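You operate a simulated robot arm through the tools that you are given. There is no shell and no other tool.

You are at the controls of a simulated two-armed robot. One attempt, no reset.

TASK
Make head two come down in 2 seconds: time a stroke, reset the knob, prove it.
Fine: half a second a mark; up speed knob to mark 4; two strokes in all, head up.

The check looks at the end state, three seconds after you hand in, the way a careful person would. Anything else that was tipped, shoved, dropped, spilled or broken makes it a failure.

THE ROBOT
Two 7-joint arms with two-finger parallel grippers on one trunk that stands fixed in place. Base frame: the origin is at the foot of the trunk, x ahead of it, y to its left, z up. Units: m, degrees, N and s.
The left shoulder is at [0.07, 0.163, 1.37], the right one opposite. With the tool pointing down near the work surface each hand reaches from about 0.24 to 0.84 m from the base axis, measured 20 degrees to its own side. Payload 3.43 kg a hand.
Tool frame (each hand has its own): the origin (TCP) lies between the finger pads and is the grasp point; the fingertips stand 0.034 m ahead of it; z points along the fingers, y is the line along which they close. Largest opening 0.128 m; finger width 0.024, thickness 0.012; the body of the gripper, 0.048 by 0.13 m, starts 0.096 m behind the TCP.
Orientation is that of the tool frame in the base frame, as a unit quaternion [x, y, z, w]. With the fingers straight down and closing along the base's y, the tool's x points along the base's -x, its y along +y and its z along -z.

THE INTERFACE
- The arms move only by the tool step_arm. It takes "left_moves", "right_moves" or both (then of equal length, played together; a hand with none holds still); each is a list of rows, each a list of 3 entries, a list of its own where there are three numbers: the opening, from 0 (shut) to 1 (fully open), then the shift along the tool's x, y, z in m, then the turn, a rotation vector about the tool's x, y, z in degrees. In form: [[fingers, [dx, dy, dz], [rx, ry, rz]], ...]. A call has 1 to 20 rows; each row shifts and turns the commanded pose from where the row before left it, along the tool's axes as they then stand. Each row takes 0.2 s and may step no farther than 0.05 m and 8.6 degrees from the row before; otherwise, or with a gripper value out of range, the whole call is refused. Where a pose cannot be reached the arm comes as near as it can. A force on the tool above 40 N (or 10 N above the force at the start of the call, whichever is more), or a blocked arm, ends the call early, and 0.2 s more pass. The fingers move at their own pace (about 0.153 m/s each) and stop on an object; they squeeze with about 22 N. The grip force told is the motor's: it shows also when the fingers shut on nothing. Time passes only in rows, and 0.2 s behind the last, so rows that do not move let the fingers close. It gives the time, the measured TCP pose, the force on the tool (base axes), the opening and the grip force at its end, in the units of the frame above (readings bear some noise), with the torque about the TCP (base axes, N m) and any sound that the robot's microphone picked up, and new pictures: "show" is both (left out), scene, wrist or none (wrist: the cameras of the hands that moved).
- Cameras (640 x 400 px; columns grow to the right, rows downward): "scene" is now at [0.1124, 0.0711, 1.6248]; the picture's right is [0.80, -0.59, -0.00], its down [-0.25, -0.34, -0.91] and it looks along [0.54, 0.73, -0.42] (base axes); focal length 214 px, centre (320, 200). "left" rides on the left gripper at [0.076, 0.011, -0.16] in its tool frame; the picture's right is [-0.15, 0.99, 0.00], its down [-0.88, -0.13, -0.46] and it looks along [-0.45, -0.07, 0.89] (tool axes); focal length 234 px, centre (320, 200). "right" rides on the right gripper at [0.076, -0.011, -0.16] in its tool frame; the picture's right is [0.15, 0.99, 0.00], its down [-0.88, 0.13, -0.46] and it looks along [-0.45, 0.07, 0.89] (tool axes); focal length 234 px, centre (320, 200). There is no depth. A picture from a camera that has moved, and an enlarged one, comes with that camera's place and axes in the base frame and with its lens. The place of the scene camera against the robot may be out by one fixed shift of up to 0.018 m in any direction.
- raise_lower(by): slides the trunk up (or, below 0, down) by that many m; the arms and the scene camera ride with it, the base frame stays. It gives what a move gives, with no picture.
- head_to(pan, tilt): turns the head with the scene camera to pan (to the left, within 86 degrees either way) and tilt (down, from -29 to 69), counted from straight ahead of the robot. It gives what a move gives, and a new picture of the scene camera.
- enlarge(camera, box): a new picture of the part [left, top, right, bottom] of that camera's present view, enlarged. No time passes.
- job_done(): hands the job in; it is judged then, once.

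Places have to be worked out from the pictures, the camera data and where the tool is seen. Open the grippers and draw the arms clear of the work before you hand the job in, unless the task says otherwise.

The tools are called after "Call:" as name(argument=value, ...) on one line, values as JSON. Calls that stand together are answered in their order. step_arm: Moves the arms, as the interface text tells. Its arguments: {"type":"object","properties":{"left_moves":{"type":"array","items":{"type":"array"}},"right_moves":{"type":"array","items":{"type":"array"}},"show":{"type":"string","enum":["both","scene","wrist","none"]}},"required":[]} The other tools are called the same way: raise_lower (by) slides the trunk up or down; head_to (pan, tilt) turns the head that bears the scene camera; enlarge (camera, box) takes an enlarged picture of a part of a camera's view; job_done () hands the job in.

At the start:

```text
time: 0.0
left_ee_pos: [0.274, 0.3457, 1.4759]
left_tcp_rot: [0.0, 1.0, 0.0, -0.001]
left_contact_force: [0.7, -0.2, 0.4]
left_wrist_torque: [0.0, 0.01, 0.03]
left_finger_gap: 0.1278
left_gripper_force: 0.0
right_ee_pos: [0.55, 0.0612, 1.4557]
right_tcp_rot: [-0.001, 1.0, 0.0, 0.0]
right_contact_force: [0.3, 0.2, 0.3]
right_wrist_torque: [0.01, -0.02, 0.0]
right_finger_gap: 0.1282
right_gripper_force: 0.2
trunk travel left (down, up): [-0.85, 0.09]
head pan, tilt: [53.5, 24.7]
```

scene: 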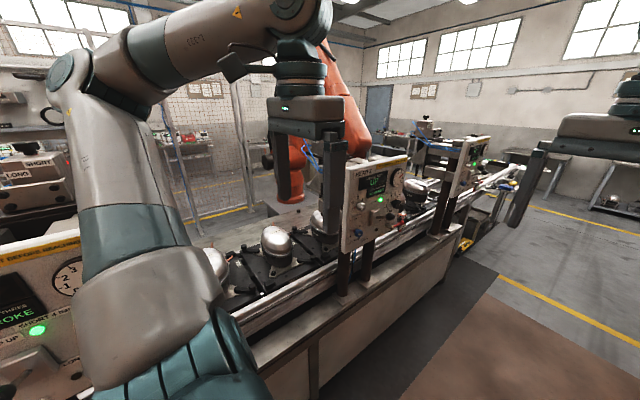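
right: 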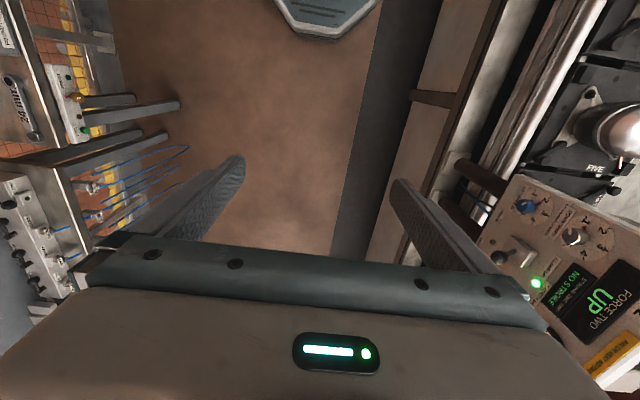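
left: 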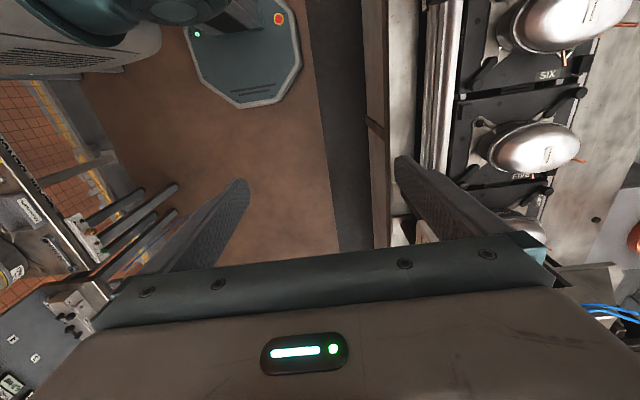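

The pictures show a conveyor line to the robot's left with several control panels (Force Two, Three etc.). I look around with the head first to see what is where.

Call:
head_to(pan=40, tilt=30)

Call:
enlarge(camera="right", box=[440, 150, 640, 400])

```text
time: 0.8
left_ee_pos: [0.2735, 0.3456, 1.4757]
left_tcp_rot: [-0.001, 1.0, 0.0, 0.001]
left_contact_force: [-0.8, 0.2, 0.1]
left_wrist_torque: [0.01, 0.0, 0.0]
left_finger_gap: 0.128
left_gripper_force: 0.1
right_ee_pos: [0.5515, 0.0612, 1.4561]
right_tcp_rot: [0.0, 1.0, -0.001, 0.001]
right_contact_force: [0.3, 0.0, -0.3]
right_wrist_torque: [-0.03, 0.02, 0.02]
right_finger_gap: 0.128
right_gripper_force: 0.0
trunk travel left (down, up): [-0.85, 0.09]
head pan, tilt: [40.0, 30.0]
camera scene: at [0.1269, 0.0552, 1.6164], right [0.64, -0.77, 0.0], down [-0.38, -0.32, -0.87], along [0.66, 0.56, -0.5], focal length 214 px, centre (320, 200)
```

scene: 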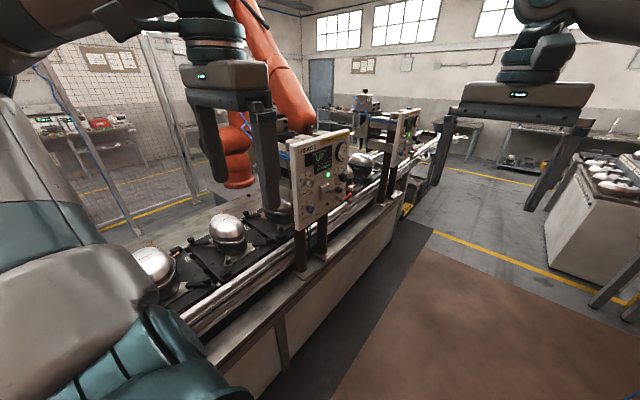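

```text
1.60 times, centred on (540, 275) of right
camera zoom: at [0.4739, 0.0484, 1.6149], right [-0.15, 0.99, 0.0], down [0.88, 0.13, 0.46], along [0.45, 0.07, -0.89], focal length 375 px, centre (-32, 80)
```

zoom: 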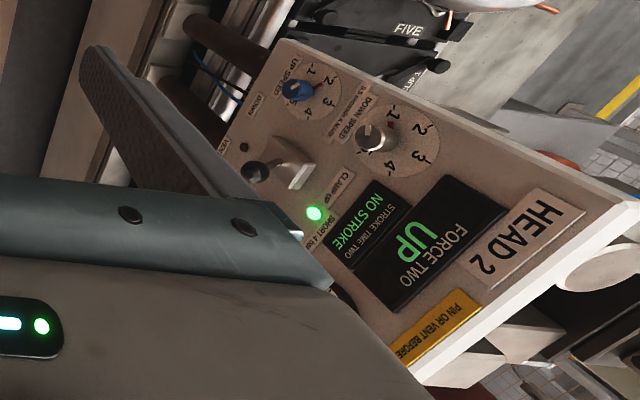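

The Head 2 panel carries two speed knobs, a lever and displays. I enlarge it from the scene camera and look at the rest.

Call:
enlarge(camera="scene", box=[280, 120, 360, 240])

Call:
enlarge(camera="right", box=[480, 180, 580, 260])

Call:
enlarge(camera="right", box=[540, 250, 640, 400])

```text
3.33 times, centred on (320, 180) of scene
camera zoom: at [0.1269, 0.0552, 1.6164], right [0.64, -0.77, 0.0], down [-0.38, -0.32, -0.87], along [0.66, 0.56, -0.5], focal length 715 px, centre (320, 267)
```

zoom: 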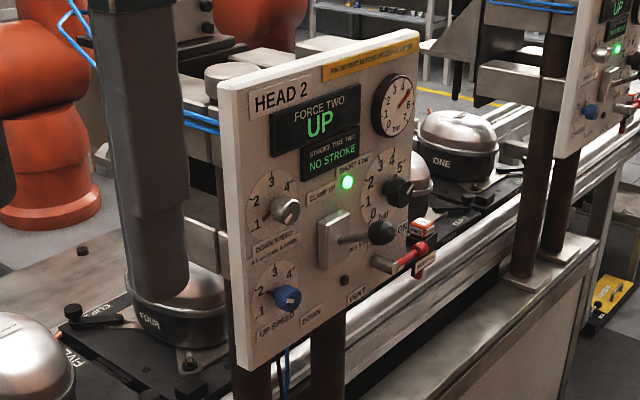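

```text
5.00 times, centred on (530, 220) of right
camera zoom: at [0.4739, 0.0484, 1.6149], right [-0.15, 0.99, 0.0], down [0.88, 0.13, 0.46], along [0.45, 0.07, -0.89], focal length 1171 px, centre (-730, 100)
```

zoom: 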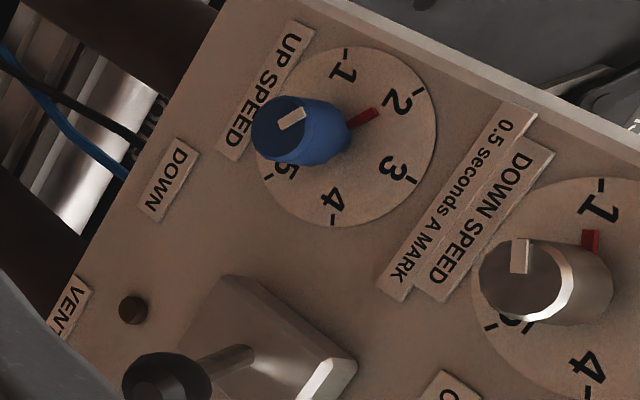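

```text
2.67 times, centred on (590, 325) of right
camera zoom: at [0.4739, 0.0484, 1.6149], right [-0.15, 0.99, 0.0], down [0.88, 0.13, 0.46], along [0.45, 0.07, -0.89], focal length 624 px, centre (-400, -133)
```

zoom: 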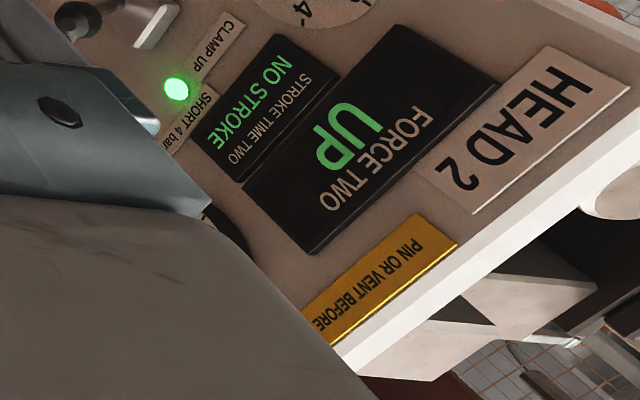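

The zoom is a true rendering, so I enlarge the panel much more to read all labels, the gauge, the lockable valve and the knob pointers.

Call:
enlarge(camera="scene", box=[306, 126, 346, 152])

Call:
enlarge(camera="scene", box=[306, 160, 346, 186])

Call:
enlarge(camera="scene", box=[306, 182, 346, 208])

Call:
enlarge(camera="scene", box=[290, 168, 326, 194])

Call:
enlarge(camera="scene", box=[290, 190, 326, 216])

```text
15.38 times, centred on (326, 139) of scene
camera zoom: at [0.1269, 0.0552, 1.6164], right [0.64, -0.77, 0.0], down [-0.38, -0.32, -0.87], along [0.66, 0.56, -0.5], focal length 3300 px, centre (228, 1138)
```

zoom: 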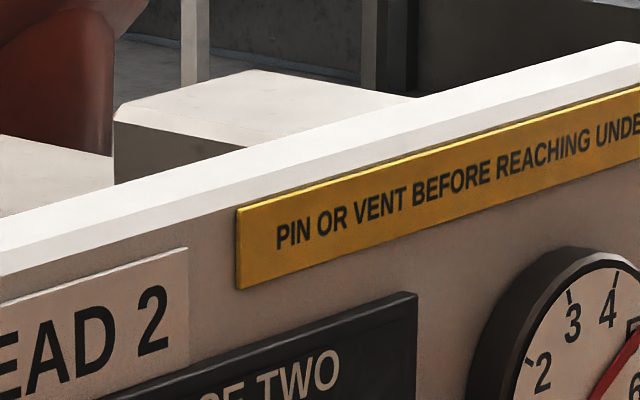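

```text
15.38 times, centred on (326, 173) of scene
camera zoom: at [0.1269, 0.0552, 1.6164], right [0.64, -0.77, 0.0], down [-0.38, -0.32, -0.87], along [0.66, 0.56, -0.5], focal length 3300 px, centre (228, 615)
```

zoom: 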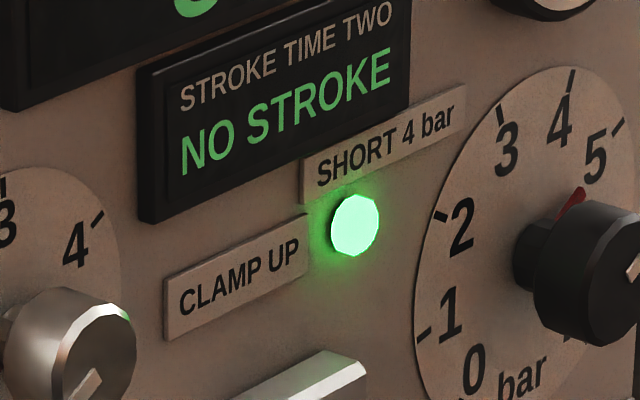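

```text
15.38 times, centred on (326, 195) of scene
camera zoom: at [0.1269, 0.0552, 1.6164], right [0.64, -0.77, 0.0], down [-0.38, -0.32, -0.87], along [0.66, 0.56, -0.5], focal length 3300 px, centre (228, 277)
```

zoom: 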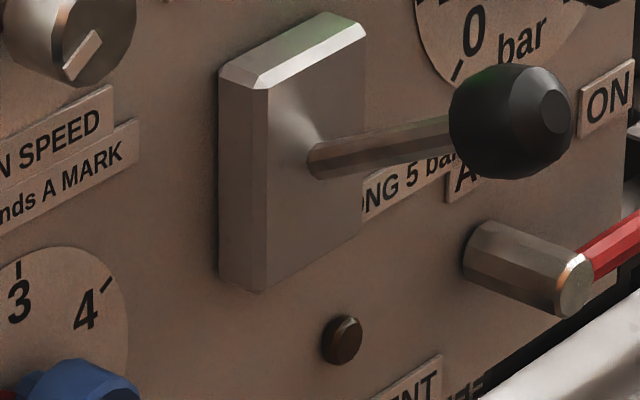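

```text
15.38 times, centred on (308, 181) of scene
camera zoom: at [0.1269, 0.0552, 1.6164], right [0.64, -0.77, 0.0], down [-0.38, -0.32, -0.87], along [0.66, 0.56, -0.5], focal length 3300 px, centre (505, 492)
```

zoom: 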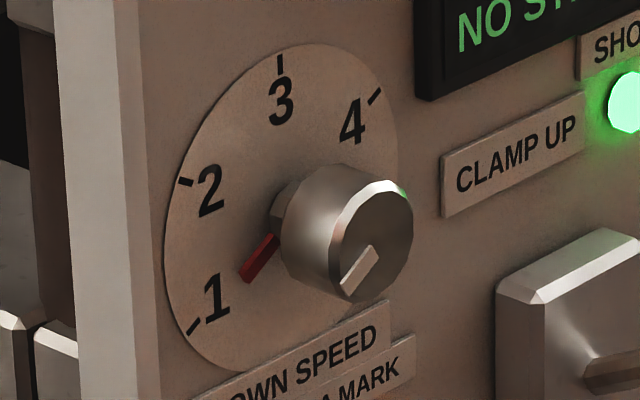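

```text
15.38 times, centred on (308, 203) of scene
camera zoom: at [0.1269, 0.0552, 1.6164], right [0.64, -0.77, 0.0], down [-0.38, -0.32, -0.87], along [0.66, 0.56, -0.5], focal length 3300 px, centre (505, 154)
```

zoom: 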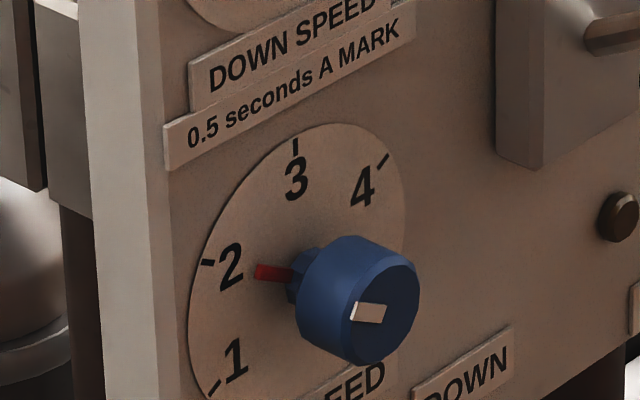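

The down-speed pointer (red) lies between 1 and 2, the up-speed pointer near 2, gauge and regulator near 5 bar. I enlarge the right part of the panel: valve, regulator, gauge, and the surroundings.

Call:
enlarge(camera="scene", box=[322, 185, 366, 213])

Call:
enlarge(camera="scene", box=[322, 136, 366, 164])

Call:
enlarge(camera="scene", box=[322, 160, 366, 188])

Call:
enlarge(camera="scene", box=[200, 180, 300, 260])

Call:
enlarge(camera="scene", box=[340, 90, 460, 180])

```text
14.29 times, centred on (344, 199) of scene
camera zoom: at [0.1269, 0.0552, 1.6164], right [0.64, -0.77, 0.0], down [-0.38, -0.32, -0.87], along [0.66, 0.56, -0.5], focal length 3064 px, centre (-23, 214)
```

zoom: 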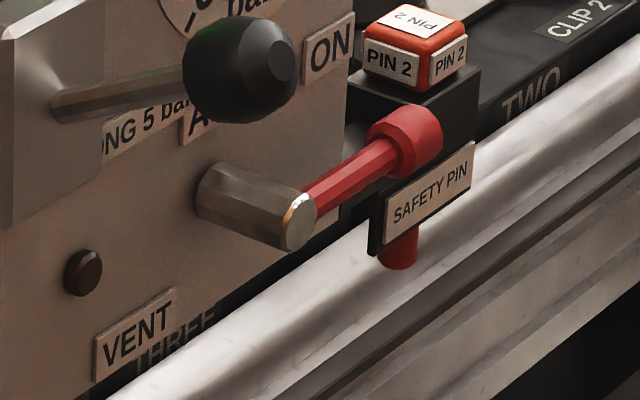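

```text
14.29 times, centred on (344, 150) of scene
camera zoom: at [0.1269, 0.0552, 1.6164], right [0.64, -0.77, 0.0], down [-0.38, -0.32, -0.87], along [0.66, 0.56, -0.5], focal length 3064 px, centre (-23, 914)
```

zoom: 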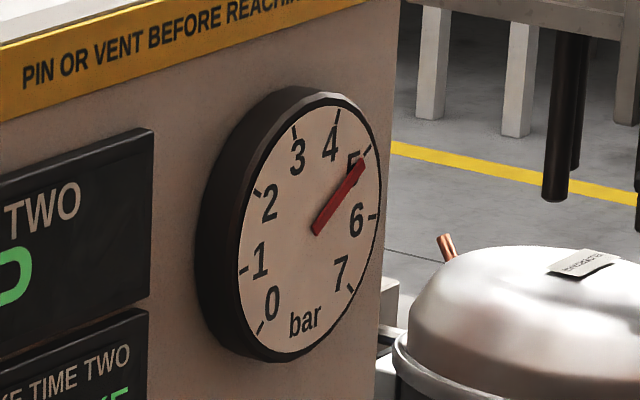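

```text
14.29 times, centred on (344, 174) of scene
camera zoom: at [0.1269, 0.0552, 1.6164], right [0.64, -0.77, 0.0], down [-0.38, -0.32, -0.87], along [0.66, 0.56, -0.5], focal length 3064 px, centre (-23, 571)
```

zoom: 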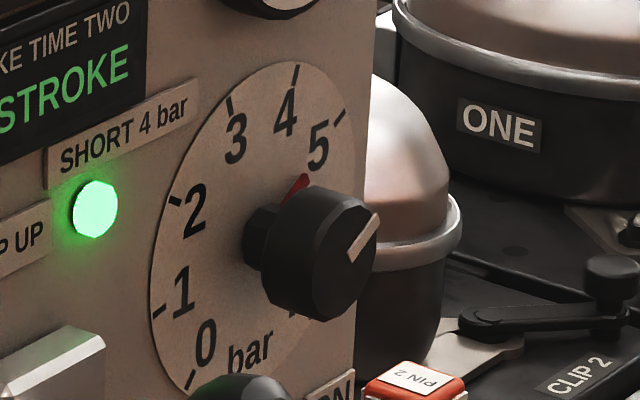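

```text
5.00 times, centred on (250, 220) of scene
camera zoom: at [0.1269, 0.0552, 1.6164], right [0.64, -0.77, 0.0], down [-0.38, -0.32, -0.87], along [0.66, 0.56, -0.5], focal length 1072 px, centre (670, 100)
```

zoom: 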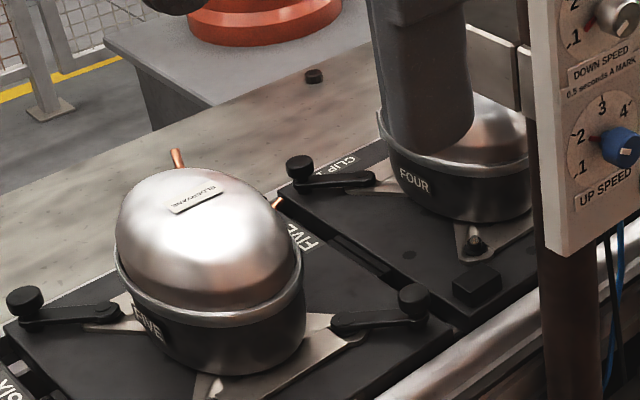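

```text
4.44 times, centred on (400, 135) of scene
camera zoom: at [0.1269, 0.0552, 1.6164], right [0.64, -0.77, 0.0], down [-0.38, -0.32, -0.87], along [0.66, 0.56, -0.5], focal length 953 px, centre (-36, 489)
```

zoom: 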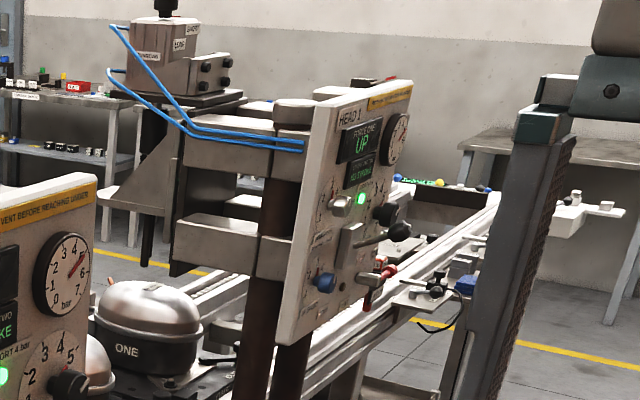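

From triangulating scene and right pictures, the Head 2 panel is vertical at y≈0.57 facing −y: down-speed dial near (0.65, 0.57, 1.27), up-speed dial near (0.655, 0.57, 1.15), lamp near (0.785, 0.56, 1.25), with the lever raised. I turn the right tool about its x by −90° so the fingers point to +y, hand in free air.

Call:
step_arm(right_moves=[[1, [0, 0, 0], [-8.2, 0, 0]], [1, [0, 0, 0], [-8.2, 0, 0]], [1, [0, 0, 0], [-8.2, 0, 0]], [1, [0, 0, 0], [-8.2, 0, 0]], [1, [0, 0, 0], [-8.2, 0, 0]], [1, [0, 0, 0], [-8.2, 0, 0]], [0.5, [0, 0, 0], [-8.2, 0, 0]], [0.5, [0, 0, 0], [-8.2, 0, 0]], [0.5, [0, 0, 0], [-8.2, 0, 0]], [0.5, [0, 0, 0], [-8.2, 0, 0]], [0.5, [0, 0, 0], [-8.0, 0, 0]]], show="both")

```text
time: 3.2
left_ee_pos: [0.2744, 0.3459, 1.476]
left_tcp_rot: [0.001, 1.0, 0.0, 0.0]
left_contact_force: [-0.1, 0.4, 0.7]
left_wrist_torque: [0.01, -0.01, 0.0]
left_finger_gap: 0.128
left_gripper_force: 0.1
right_ee_pos: [0.5504, 0.0593, 1.4552]
right_tcp_rot: [0.0, 0.706, 0.708, 0.0]
right_contact_force: [-0.3, 0.5, 0.7]
right_wrist_torque: [0.0, -0.03, 0.05]
right_finger_gap: 0.064
right_gripper_force: 0.0
trunk travel left (down, up): [-0.85, 0.09]
head pan, tilt: [40.0, 30.0]
camera scene: at [0.1273, 0.0549, 1.6164], right [0.64, -0.77, 0.0], down [-0.38, -0.32, -0.87], along [0.66, 0.56, -0.5], focal length 214 px, centre (320, 200)
camera right: at [0.4743, -0.1007, 1.4442], right [-0.15, 0.0, 0.99], down [0.88, -0.46, 0.13], along [0.45, 0.89, 0.07], focal length 234 px, centre (320, 200)
```

scene: 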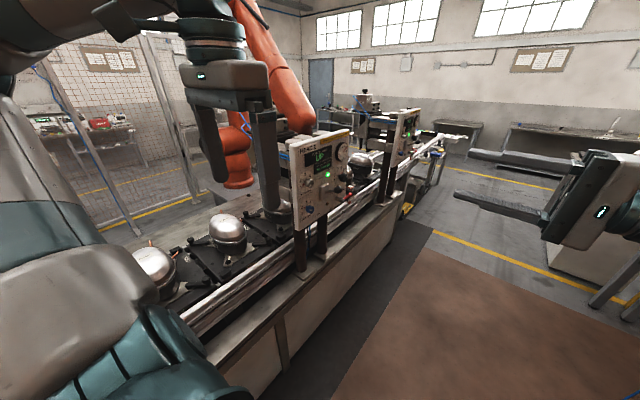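
right: 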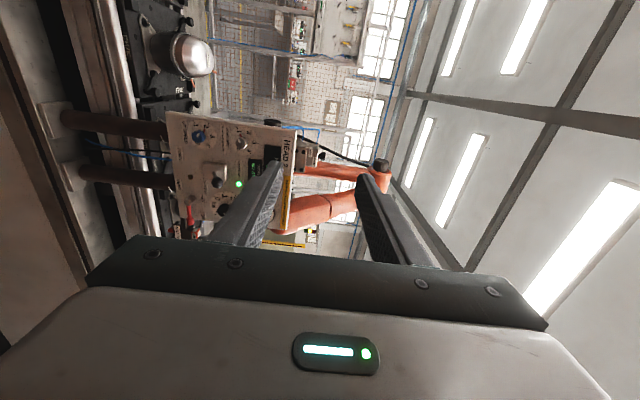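

The tool now points to +y (tool x = −X, y = +Z, z = +Y). I move to about (0.75, 0.22, 1.26), still well clear of the panel, for a frontal view.

Call:
step_arm(right_moves=[[0.5, [-0.025, -0.025, 0.02], [0, 0, 0]], [0.5, [-0.025, -0.025, 0.02], [0, 0, 0]], [0.5, [-0.025, -0.025, 0.02], [0, 0, 0]], [0.5, [-0.025, -0.025, 0.02], [0, 0, 0]], [0.5, [-0.025, -0.025, 0.02], [0, 0, 0]], [0.5, [-0.025, -0.025, 0.02], [0, 0, 0]], [0.5, [-0.025, -0.025, 0.02], [0, 0, 0]], [0.5, [-0.025, -0.025, 0.02], [0, 0, 0]], [0.5, [0, 0, 0], [0, 0, 0]]], show="both")

```text
time: 5.2
left_ee_pos: [0.2739, 0.3451, 1.476]
left_tcp_rot: [0.0, 1.0, 0.0, 0.0]
left_contact_force: [-0.7, -0.3, 0.4]
left_wrist_torque: [0.01, -0.03, 0.0]
left_finger_gap: 0.1282
left_gripper_force: 0.0
right_ee_pos: [0.7502, 0.2191, 1.2539]
right_tcp_rot: [0.001, 0.707, 0.708, 0.0]
right_contact_force: [0.1, -0.1, -0.4]
right_wrist_torque: [-0.01, 0.02, -0.05]
right_finger_gap: 0.0639
right_gripper_force: 0.2
trunk travel left (down, up): [-0.85, 0.09]
head pan, tilt: [40.0, 30.0]
camera scene: at [0.1265, 0.0543, 1.6165], right [0.64, -0.77, 0.0], down [-0.38, -0.32, -0.87], along [0.66, 0.56, -0.5], focal length 214 px, centre (320, 200)
camera right: at [0.6742, 0.0589, 1.2433], right [-0.15, 0.0, 0.99], down [0.88, -0.46, 0.13], along [0.45, 0.89, 0.07], focal length 234 px, centre (320, 200)
```

scene: 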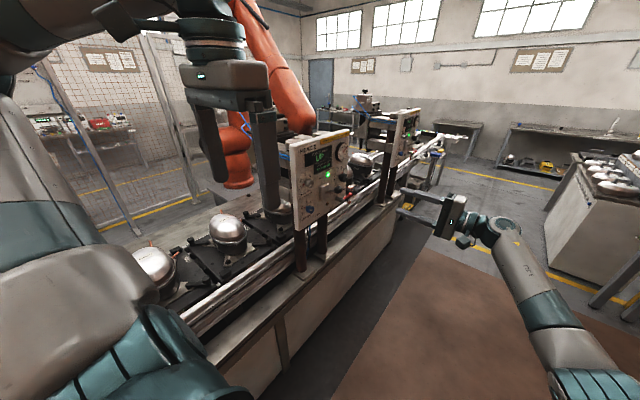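
right: 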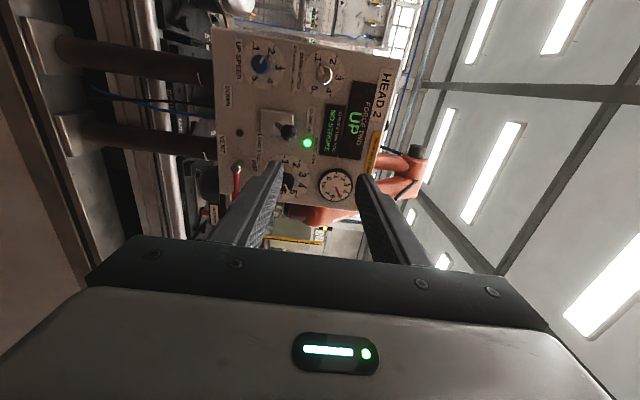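

The right camera now sees the panel nearly frontally (rotated 90°). I enlarge its parts for precise positions.

Call:
enlarge(camera="right", box=[205, 20, 405, 145])

Call:
enlarge(camera="right", box=[205, 100, 365, 200])

Call:
enlarge(camera="right", box=[230, 30, 294, 70])

Call:
enlarge(camera="right", box=[290, 50, 354, 90])

```text
3.20 times, centred on (305, 82) of right
camera zoom: at [0.6742, 0.0589, 1.2433], right [-0.15, 0.0, 0.99], down [0.88, -0.46, 0.13], along [0.45, 0.89, 0.07], focal length 749 px, centre (368, 576)
```

zoom: 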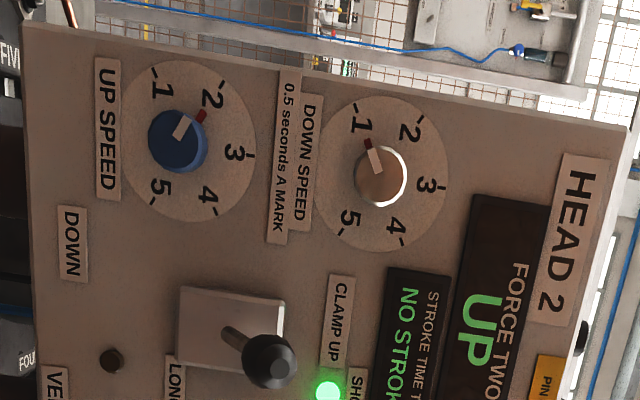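

```text
4.00 times, centred on (285, 150) of right
camera zoom: at [0.6742, 0.0589, 1.2433], right [-0.15, 0.0, 0.99], down [0.88, -0.46, 0.13], along [0.45, 0.89, 0.07], focal length 937 px, centre (460, 400)
```

zoom: 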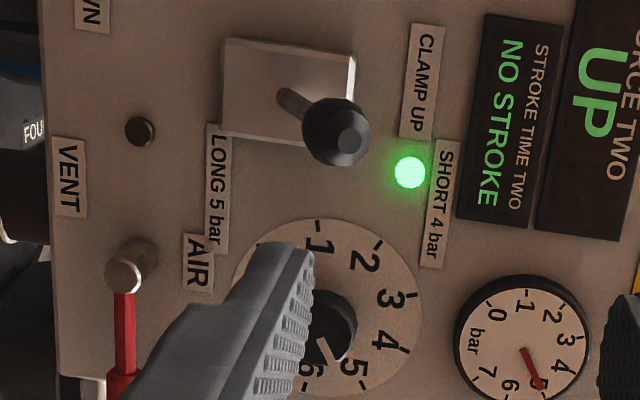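

```text
10.00 times, centred on (262, 50) of right
camera zoom: at [0.6742, 0.0589, 1.2433], right [-0.15, 0.0, 0.99], down [0.88, -0.46, 0.13], along [0.45, 0.89, 0.07], focal length 2342 px, centre (900, 1700)
```

zoom: 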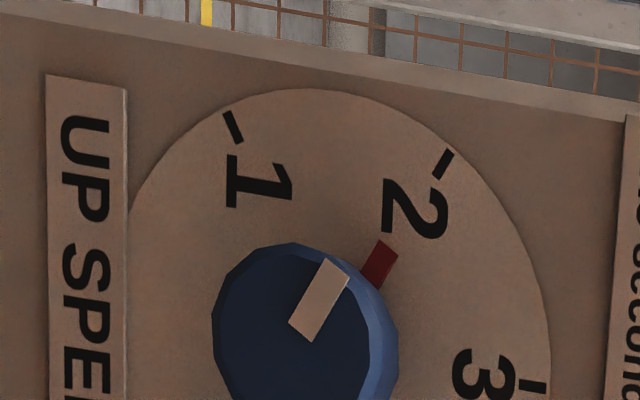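

```text
10.00 times, centred on (322, 70) of right
camera zoom: at [0.6742, 0.0589, 1.2433], right [-0.15, 0.0, 0.99], down [0.88, -0.46, 0.13], along [0.45, 0.89, 0.07], focal length 2342 px, centre (300, 1500)
```

zoom: 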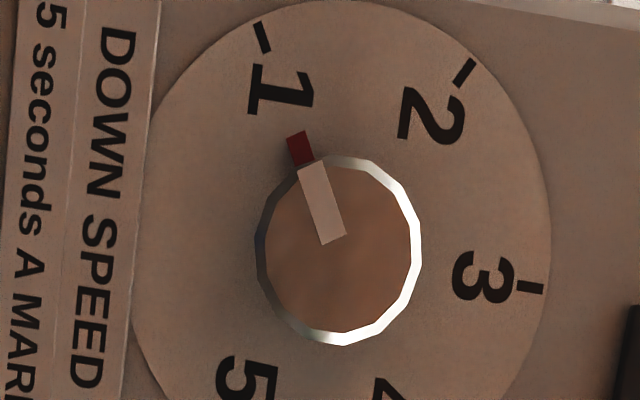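

Triangulating right-hand views: down dial ≈(0.662, 0.594, 1.249), up dial ≈(0.662, 0.594, 1.129), knob faces at y≈0.556, lever ball ≈(0.768, 0.504, 1.200) (raised), air valve ≈(0.873, 0.55, 1.087). Before a stroke I check where the safety pin sits, and the state of heads 1 and 3 for comparison.

Call:
enlarge(camera="scene", box=[335, 175, 365, 215])

Call:
enlarge(camera="scene", box=[395, 105, 435, 165])

Call:
enlarge(camera="right", box=[205, 150, 285, 220])

Call:
enlarge(camera="scene", box=[255, 110, 395, 210])

```text
10.00 times, centred on (350, 195) of scene
camera zoom: at [0.1265, 0.0543, 1.6165], right [0.64, -0.77, 0.0], down [-0.38, -0.32, -0.87], along [0.66, 0.56, -0.5], focal length 2145 px, centre (20, 250)
```

zoom: 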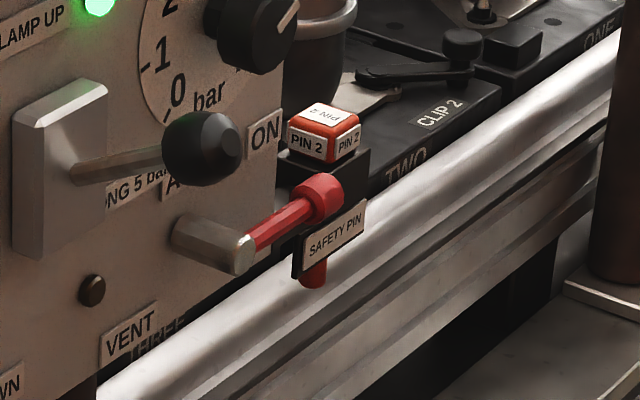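

```text
6.67 times, centred on (415, 135) of scene
camera zoom: at [0.1265, 0.0543, 1.6165], right [0.64, -0.77, 0.0], down [-0.38, -0.32, -0.87], along [0.66, 0.56, -0.5], focal length 1430 px, centre (-313, 633)
```

zoom: 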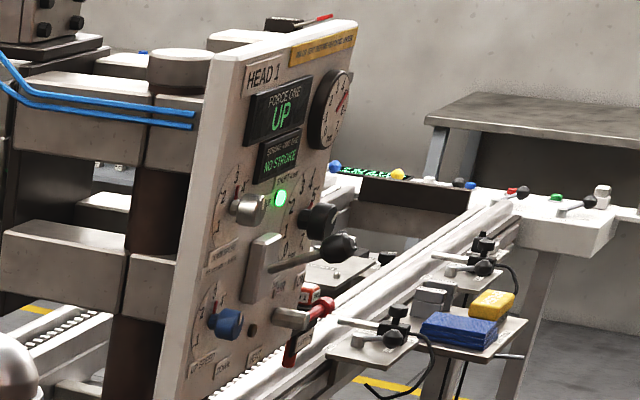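

```text
5.71 times, centred on (245, 185) of right
camera zoom: at [0.6742, 0.0589, 1.2433], right [-0.15, 0.0, 0.99], down [0.88, -0.46, 0.13], along [0.45, 0.89, 0.07], focal length 1338 px, centre (749, 286)
```

zoom: 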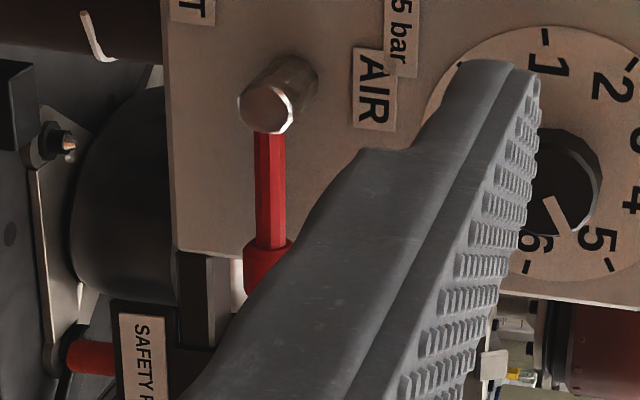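

```text
4.00 times, centred on (325, 160) of scene
camera zoom: at [0.1265, 0.0543, 1.6165], right [0.64, -0.77, 0.0], down [-0.38, -0.32, -0.87], along [0.66, 0.56, -0.5], focal length 858 px, centre (300, 360)
```

zoom: 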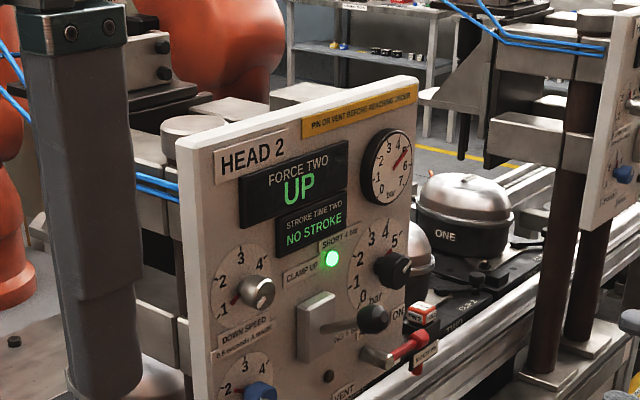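

Pin 2 is parked in its bracket and the air valve points to ON, so nothing blocks a stroke. I close the fingers and bring the tip to just above and before the lever ball: TCP about (0.768, 0.40, 1.25).

Call:
step_arm(right_moves=[[0, [-0.009, -0.002, 0.03], [0, 0, 0]], [0, [-0.009, -0.002, 0.03], [0, 0, 0]], [0, [0, 0, 0.03], [0, 0, 0]], [0, [0, 0, 0.03], [0, 0, 0]], [0, [0, 0, 0.03], [0, 0, 0]], [0, [0, 0, 0.03], [0, 0, 0]], [0, [0, 0, 0], [0, 0, 0]]], show="both")

```text
time: 6.8
left_ee_pos: [0.2758, 0.3447, 1.4757]
left_tcp_rot: [0.0, 1.0, 0.0, 0.001]
left_contact_force: [1.0, 1.0, -0.3]
left_wrist_torque: [-0.01, 0.02, -0.01]
left_finger_gap: 0.1279
left_gripper_force: 0.1
right_ee_pos: [0.7294, 0.3618, 1.2639]
right_tcp_rot: [0.002, 0.707, 0.707, 0.001]
right_contact_force: [0.3, 0.2, -0.2]
right_wrist_torque: [0.01, -0.01, -0.02]
right_finger_gap: 0.0
right_gripper_force: 22.0
right hand out of reach, approached as far as the arm can: row 2, 3, 4, 5, 6
trunk travel left (down, up): [-0.85, 0.09]
head pan, tilt: [40.0, 30.0]
camera scene: at [0.1274, 0.0547, 1.6164], right [0.64, -0.77, 0.0], down [-0.38, -0.32, -0.87], along [0.66, 0.56, -0.5], focal length 214 px, centre (320, 200)
camera right: at [0.6518, 0.2022, 1.2524], right [-0.14, 0.0, 0.99], down [0.88, -0.46, 0.13], along [0.45, 0.89, 0.07], focal length 234 px, centre (320, 200)
```

scene: 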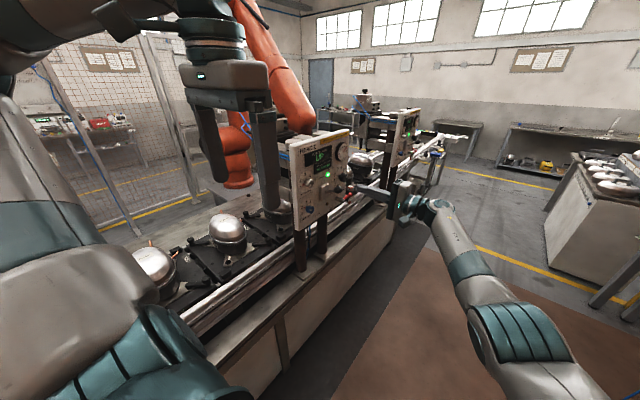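
right: 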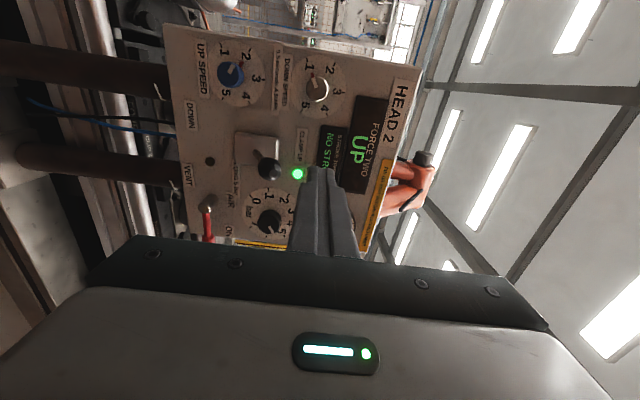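

The right arm is at its reach limit (0.729, 0.362), so it can't do the work; the left arm is nearer. I draw the right hand straight back to serve as a watching camera.

Call:
step_arm(right_moves=[[0, [0, 0, -0.04], [0, 0, 0]], [0, [0, 0, -0.04], [0, 0, 0]], [0, [0, 0, -0.04], [0, 0, 0]], [0, [0, 0, -0.04], [0, 0, 0]], [0, [0, 0, -0.04], [0, 0, 0]], [0, [0, 0, -0.04], [0, 0, 0]], [0, [0, 0, -0.04], [0, 0, 0]], [0, [0, 0, -0.04], [0, 0, 0]], [0, [0, 0, -0.04], [0, 0, 0]], [0, [0, 0, 0], [0, 0, 0]]], show="both")

```text
time: 9.0
left_ee_pos: [0.2745, 0.3464, 1.4762]
left_tcp_rot: [-0.001, 1.0, 0.0, 0.0]
left_contact_force: [-0.4, 0.2, 0.1]
left_wrist_torque: [-0.02, 0.0, 0.01]
left_finger_gap: 0.1284
left_gripper_force: 0.1
right_ee_pos: [0.7283, 0.0028, 1.2638]
right_tcp_rot: [0.0, 0.707, 0.707, 0.0]
right_contact_force: [-0.7, 1.0, 0.2]
right_wrist_torque: [0.05, -0.01, 0.01]
right_finger_gap: 0.0001
right_gripper_force: 21.8
trunk travel left (down, up): [-0.85, 0.09]
head pan, tilt: [40.0, 30.0]
camera scene: at [0.127, 0.0558, 1.6163], right [0.64, -0.77, 0.0], down [-0.38, -0.32, -0.87], along [0.66, 0.56, -0.5], focal length 214 px, centre (320, 200)
camera right: at [0.6523, -0.1579, 1.252], right [-0.15, 0.0, 0.99], down [0.88, -0.46, 0.13], along [0.45, 0.89, 0.07], focal length 234 px, centre (320, 200)
```

scene: 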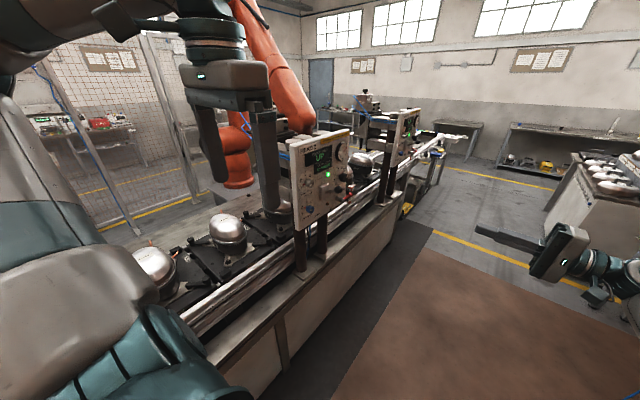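
right: 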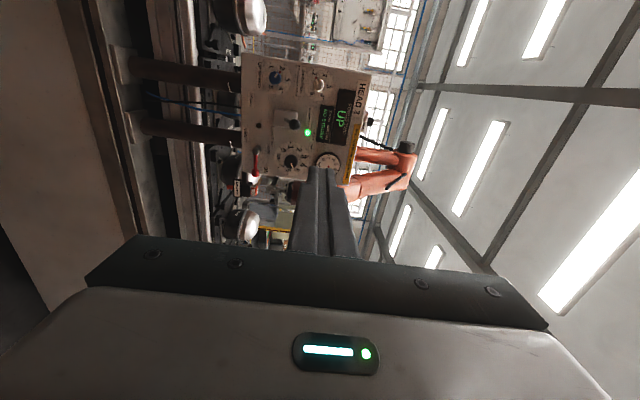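

Right hand is parked as a camera at (0.728, 0.003, 1.264). Now I move the left hand forward to about (0.474, 0.246, 1.476) still pointing down, then turn it to +y there.

Call:
step_arm(left_moves=[[1, [-0.04, -0.02, 0], [0, 0, 0]], [1, [-0.04, -0.02, 0], [0, 0, 0]], [1, [-0.04, -0.02, 0], [0, 0, 0]], [1, [-0.04, -0.02, 0], [0, 0, 0]], [1, [-0.04, -0.02, 0], [0, 0, 0]], [0.5, [0, 0, 0], [-8.2, 0, 0]], [0.5, [0, 0, 0], [-8.2, 0, 0]], [0.5, [0, 0, 0], [-8.2, 0, 0]], [0.5, [0, 0, 0], [-8.2, 0, 0]], [0.5, [0, 0, 0], [-8.2, 0, 0]], [0.5, [0, 0, 0], [-8.2, 0, 0]], [0.5, [0, 0, 0], [-8.2, 0, 0]], [0.5, [0, 0, 0], [-8.2, 0, 0]], [0.5, [0, 0, 0], [-8.2, 0, 0]], [0.5, [0, 0, 0], [-8.2, 0, 0]], [0.5, [0, 0, 0], [-8.0, 0, 0]], [0.5, [0, 0, 0], [0, 0, 0]]], show="both")

```text
time: 12.6
left_ee_pos: [0.4132, 0.5728, 1.4]
left_tcp_rot: [0.002, 0.711, 0.704, 0.003]
left_contact_force: [-0.2, 0.1, 0.4]
left_wrist_torque: [0.05, 0.0, 0.02]
left_finger_gap: 0.0638
left_gripper_force: 0.1
left hand out of reach, approached as far as the arm can: row 9, 10, 11, 12, 13, 14, 15, 16
right_ee_pos: [0.7288, 0.0011, 1.2643]
right_tcp_rot: [0.0, 0.706, 0.708, 0.0]
right_contact_force: [-0.3, 0.4, 0.2]
right_wrist_torque: [0.01, 0.0, -0.01]
right_finger_gap: 0.0
right_gripper_force: 22.1
trunk travel left (down, up): [-0.85, 0.09]
head pan, tilt: [40.0, 30.0]
camera scene: at [0.1271, 0.0541, 1.6164], right [0.64, -0.77, 0.0], down [-0.38, -0.32, -0.87], along [0.66, 0.56, -0.5], focal length 214 px, centre (320, 200)
camera left: at [0.3363, 0.4162, 1.4129], right [0.15, 0.01, 0.99], down [0.88, -0.46, -0.13], along [0.46, 0.89, -0.08], focal length 234 px, centre (320, 200)
```

scene: 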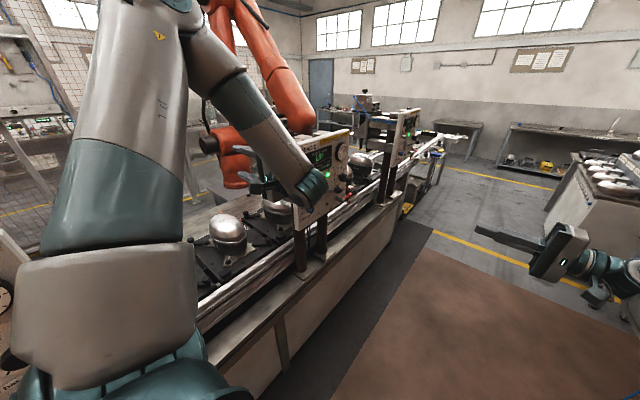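
left: 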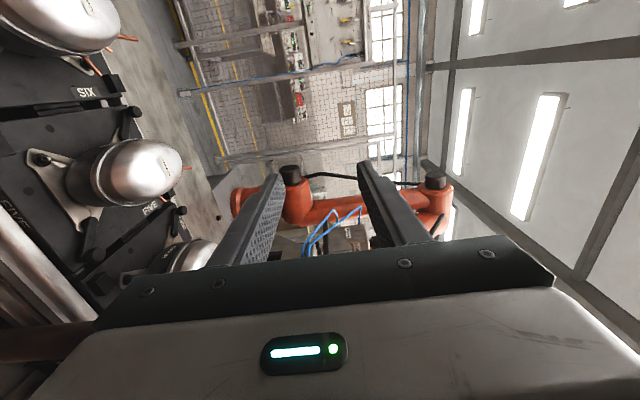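

The left hand turned to +y but the arm could only do this farther out, at (0.413, 0.573, 1.40), still above the line. I draw it toward (0.50, 0.45, 1.33), in front of the panel's plane.

Call:
step_arm(left_moves=[[0.5, [-0.01, 0, -0.03], [0, 0, 0]], [0.5, [-0.02, -0.01, -0.03], [0, 0, 0]], [0.5, [-0.03, -0.02, -0.03], [0, 0, 0]], [0.5, [-0.03, -0.02, -0.03], [0, 0, 0]], [0.5, [0, -0.02, 0], [0, 0, 0]], [0.5, [0, 0, 0], [0, 0, 0]]], show="both")

```text
time: 14.0
left_ee_pos: [0.502, 0.5739, 1.3297]
left_tcp_rot: [0.001, 0.708, 0.706, 0.001]
left_contact_force: [0.2, -0.3, -0.2]
left_wrist_torque: [-0.02, -0.02, -0.02]
left_finger_gap: 0.0642
left_gripper_force: 0.0
left hand out of reach, approached as far as the arm can: row 1, 2, 3, 4
right_ee_pos: [0.7281, 0.0011, 1.2636]
right_tcp_rot: [0.001, 0.706, 0.708, -0.001]
right_contact_force: [-0.1, -0.5, 0.7]
right_wrist_torque: [0.03, 0.0, -0.01]
right_finger_gap: 0.0004
right_gripper_force: 22.0
trunk travel left (down, up): [-0.85, 0.09]
head pan, tilt: [40.0, 30.0]
camera scene: at [0.1265, 0.0548, 1.6164], right [0.64, -0.77, 0.0], down [-0.38, -0.32, -0.87], along [0.66, 0.56, -0.5], focal length 214 px, centre (320, 200)
camera left: at [0.4267, 0.4165, 1.3406], right [0.15, 0.0, 0.99], down [0.88, -0.46, -0.13], along [0.45, 0.89, -0.07], focal length 234 px, centre (320, 200)
```

scene: 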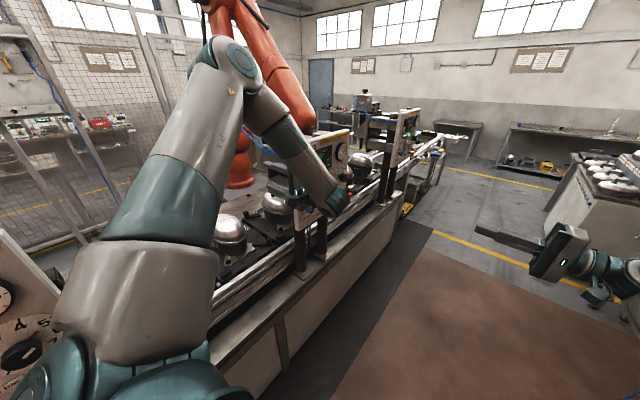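
left: 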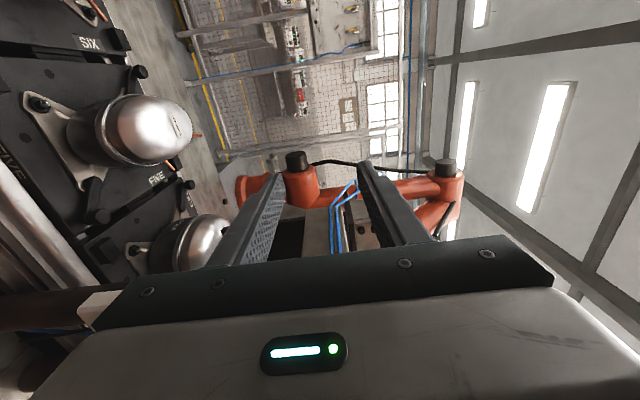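

With the fingers to +y the left hand cannot be drawn nearer than y≈0.574 (wrist limit). I raise it slightly and yaw the fingers toward +x in place (clear of the panel edge at x≈0.61), which should free the wrist.

Call:
step_arm(left_moves=[[0.5, [0.02, 0.03, 0], [0, 0, 0]], [0.5, [0.02, 0.03, 0], [0, 0, 0]], [0.5, [0, 0, 0], [0, -8, 0]], [0.5, [0, 0, 0], [0, -8, 0]], [0.5, [0, 0, 0], [0, -8, 0]], [0.5, [0, 0, 0], [0, -8, 0]], [0.5, [0, 0, 0], [0, -8, 0]], [0.5, [0, 0, 0], [0, -8, 0]], [0.5, [0, 0, 0], [0, 0, 0]]], show="both")

```text
time: 16.0
left_ee_pos: [0.5053, 0.5584, 1.421]
left_tcp_rot: [0.278, 0.652, 0.647, 0.281]
left_contact_force: [-0.1, -0.4, 0.4]
left_wrist_torque: [0.0, -0.02, 0.0]
left_finger_gap: 0.0639
left_gripper_force: 0.1
left hand out of reach, approached as far as the arm can: row 6, 7, 8
right_ee_pos: [0.7291, 0.0016, 1.2626]
right_tcp_rot: [0.0, 0.707, 0.707, 0.0]
right_contact_force: [0.0, -0.7, 0.3]
right_wrist_torque: [-0.02, 0.01, -0.01]
right_finger_gap: 0.0
right_gripper_force: 21.7
trunk travel left (down, up): [-0.85, 0.09]
head pan, tilt: [40.0, 30.0]
camera scene: at [0.127, 0.0542, 1.6164], right [0.64, -0.77, 0.0], down [-0.38, -0.32, -0.87], along [0.66, 0.56, -0.5], focal length 214 px, centre (320, 200)
camera left: at [0.3378, 0.5064, 1.432], right [0.1, -0.1, 0.99], down [0.28, -0.95, -0.12], along [0.96, 0.29, -0.07], focal length 234 px, centre (320, 200)
```

scene: 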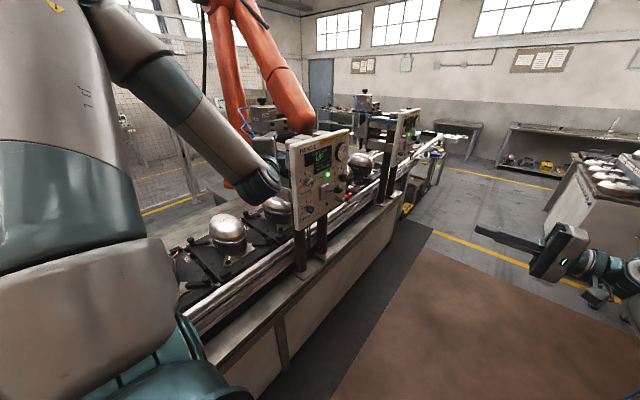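
left: 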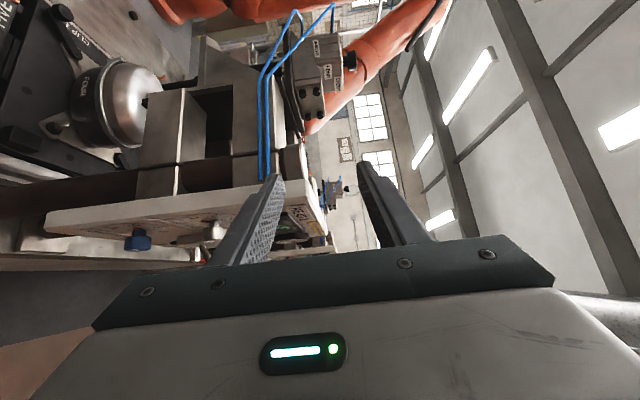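

The tool now points along (0.73, 0.69, 0). I pull it back toward −y, to about (0.53, 0.44, 1.40), in front of the panel plane.

Call:
step_arm(left_moves=[[0.5, [-0.025, 0, -0.017], [0, 0, 0]], [0.5, [-0.025, 0, -0.017], [0, 0, 0]], [0.5, [-0.025, 0, -0.017], [0, 0, 0]], [0.5, [-0.026, 0, -0.017], [0, 0, 0]], [0.5, [0, 0, 0], [0, 0, 0]]], show="scene")

```text
time: 17.2
left_ee_pos: [0.5482, 0.449, 1.4261]
left_tcp_rot: [0.287, 0.646, 0.647, 0.287]
left_contact_force: [-0.1, -0.7, 1.0]
left_wrist_torque: [0.01, -0.01, 0.04]
left_finger_gap: 0.0639
left_gripper_force: 0.0
left hand out of reach, approached as far as the arm can: row 1, 2, 3
right_ee_pos: [0.7279, 0.0018, 1.2626]
right_tcp_rot: [0.0, 0.706, 0.708, 0.0]
right_contact_force: [-0.2, 0.2, 0.2]
right_wrist_torque: [0.04, 0.0, 0.01]
right_finger_gap: 0.0
right_gripper_force: 22.3
trunk travel left (down, up): [-0.85, 0.09]
head pan, tilt: [40.0, 30.0]
camera scene: at [0.1268, 0.0547, 1.6164], right [0.64, -0.77, 0.0], down [-0.38, -0.32, -0.87], along [0.66, 0.56, -0.5], focal length 214 px, centre (320, 200)
```

scene: 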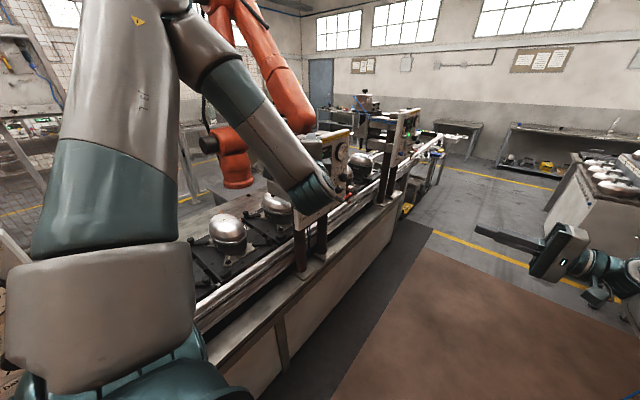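

Now at (0.548, 0.449, 1.426), in front of the panel plane. I go on to about (0.68, 0.40, 1.30).

Call:
step_arm(left_moves=[[0.5, [-0.03, -0.01, 0.01], [0, 0, 0]], [0.5, [-0.03, -0.02, 0.013], [0, 0, 0]], [0.5, [-0.032, -0.025, 0.02], [0, 0, 0]], [0.5, [-0.032, -0.03, 0.02], [0, 0, 0]], [0.5, [0, -0.035, 0], [0, 0, 0]], [0.5, [0, 0, 0], [0, 0, 0]]], show="both")

```text
time: 18.6
left_ee_pos: [0.6742, 0.3969, 1.3034]
left_tcp_rot: [0.287, 0.646, 0.647, 0.287]
left_contact_force: [-0.5, -0.7, 0.1]
left_wrist_torque: [0.03, 0.04, -0.03]
left_finger_gap: 0.0643
left_gripper_force: 0.1
right_ee_pos: [0.7275, 0.0025, 1.2639]
right_tcp_rot: [-0.001, 0.706, 0.708, 0.0]
right_contact_force: [0.6, 0.1, 0.7]
right_wrist_torque: [0.01, 0.0, 0.03]
right_finger_gap: 0.0
right_gripper_force: 22.0
trunk travel left (down, up): [-0.85, 0.09]
head pan, tilt: [40.0, 30.0]
camera scene: at [0.1256, 0.0549, 1.6165], right [0.64, -0.77, 0.0], down [-0.38, -0.32, -0.87], along [0.66, 0.56, -0.5], focal length 214 px, centre (320, 200)
camera left: at [0.5047, 0.3499, 1.3154], right [0.1, -0.11, 0.99], down [0.25, -0.96, -0.13], along [0.96, 0.26, -0.07], focal length 234 px, centre (320, 200)
```

scene: 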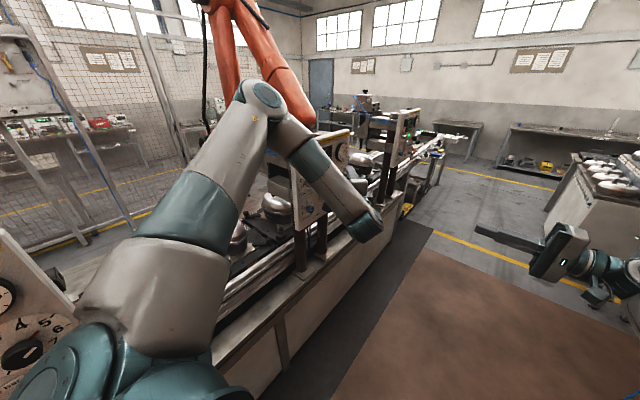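
left: 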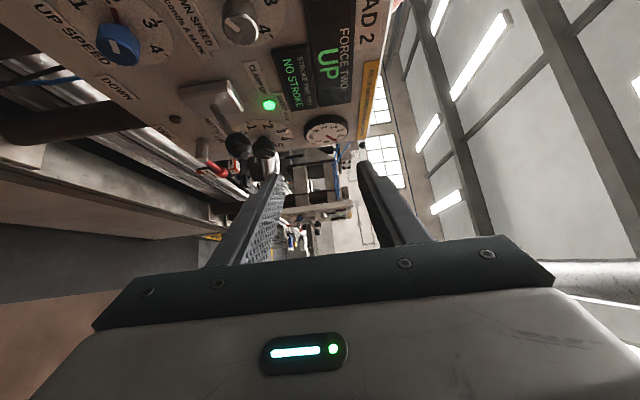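

Reached exactly (0.674, 0.397, 1.303). I now yaw the left tool back toward +y here (6×8°) to test whether the wrist allows a square approach in front of the knobs.

Call:
step_arm(left_moves=[[0.5, [0, 0, 0], [0, 8, 0]], [0.5, [0, 0, 0], [0, 8, 0]], [0.5, [0, 0, 0], [0, 8, 0]], [0.5, [0, 0, 0], [0, 8, 0]], [0.5, [0, 0, 0], [0, 8, 0]], [0.5, [0, 0, 0], [0, 7.8, 0]], [0.5, [0, 0, 0], [0, 0, 0]]], show="both")

```text
time: 20.0
left_ee_pos: [0.694, 0.5515, 1.3299]
left_tcp_rot: [0.02, 0.709, 0.705, 0.018]
left_contact_force: [0.2, -0.8, -0.4]
left_wrist_torque: [0.0, 0.0, 0.0]
left_finger_gap: 0.0642
left_gripper_force: 0.1
left hand out of reach, approached as far as the arm can: row 2, 3, 4, 5, 6
right_ee_pos: [0.7283, 0.0003, 1.2635]
right_tcp_rot: [-0.002, 0.705, 0.709, -0.002]
right_contact_force: [1.0, -0.1, 0.0]
right_wrist_torque: [0.02, -0.04, 0.02]
right_finger_gap: 0.0
right_gripper_force: 22.3
trunk travel left (down, up): [-0.85, 0.09]
head pan, tilt: [40.0, 30.0]
stopped in row 7 (left hand): the force on the tool passed its limit at 53 N (the readings are from after the stop); the commanded pose is now the measured one
camera scene: at [0.128, 0.0497, 1.6165], right [0.64, -0.77, 0.0], down [-0.38, -0.32, -0.87], along [0.66, 0.56, -0.5], focal length 214 px, centre (320, 200)
camera left: at [0.6098, 0.3986, 1.3414], right [0.15, 0.0, 0.99], down [0.86, -0.5, -0.13], along [0.5, 0.87, -0.07], focal length 234 px, centre (320, 200)
```

scene: 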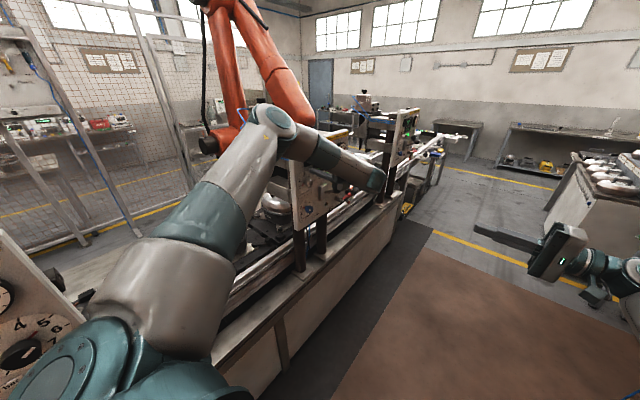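
left: 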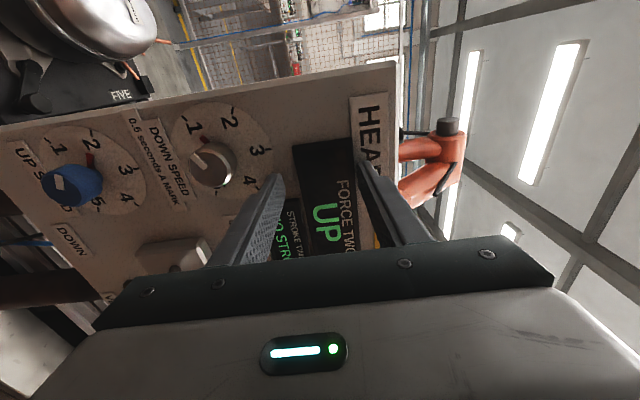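

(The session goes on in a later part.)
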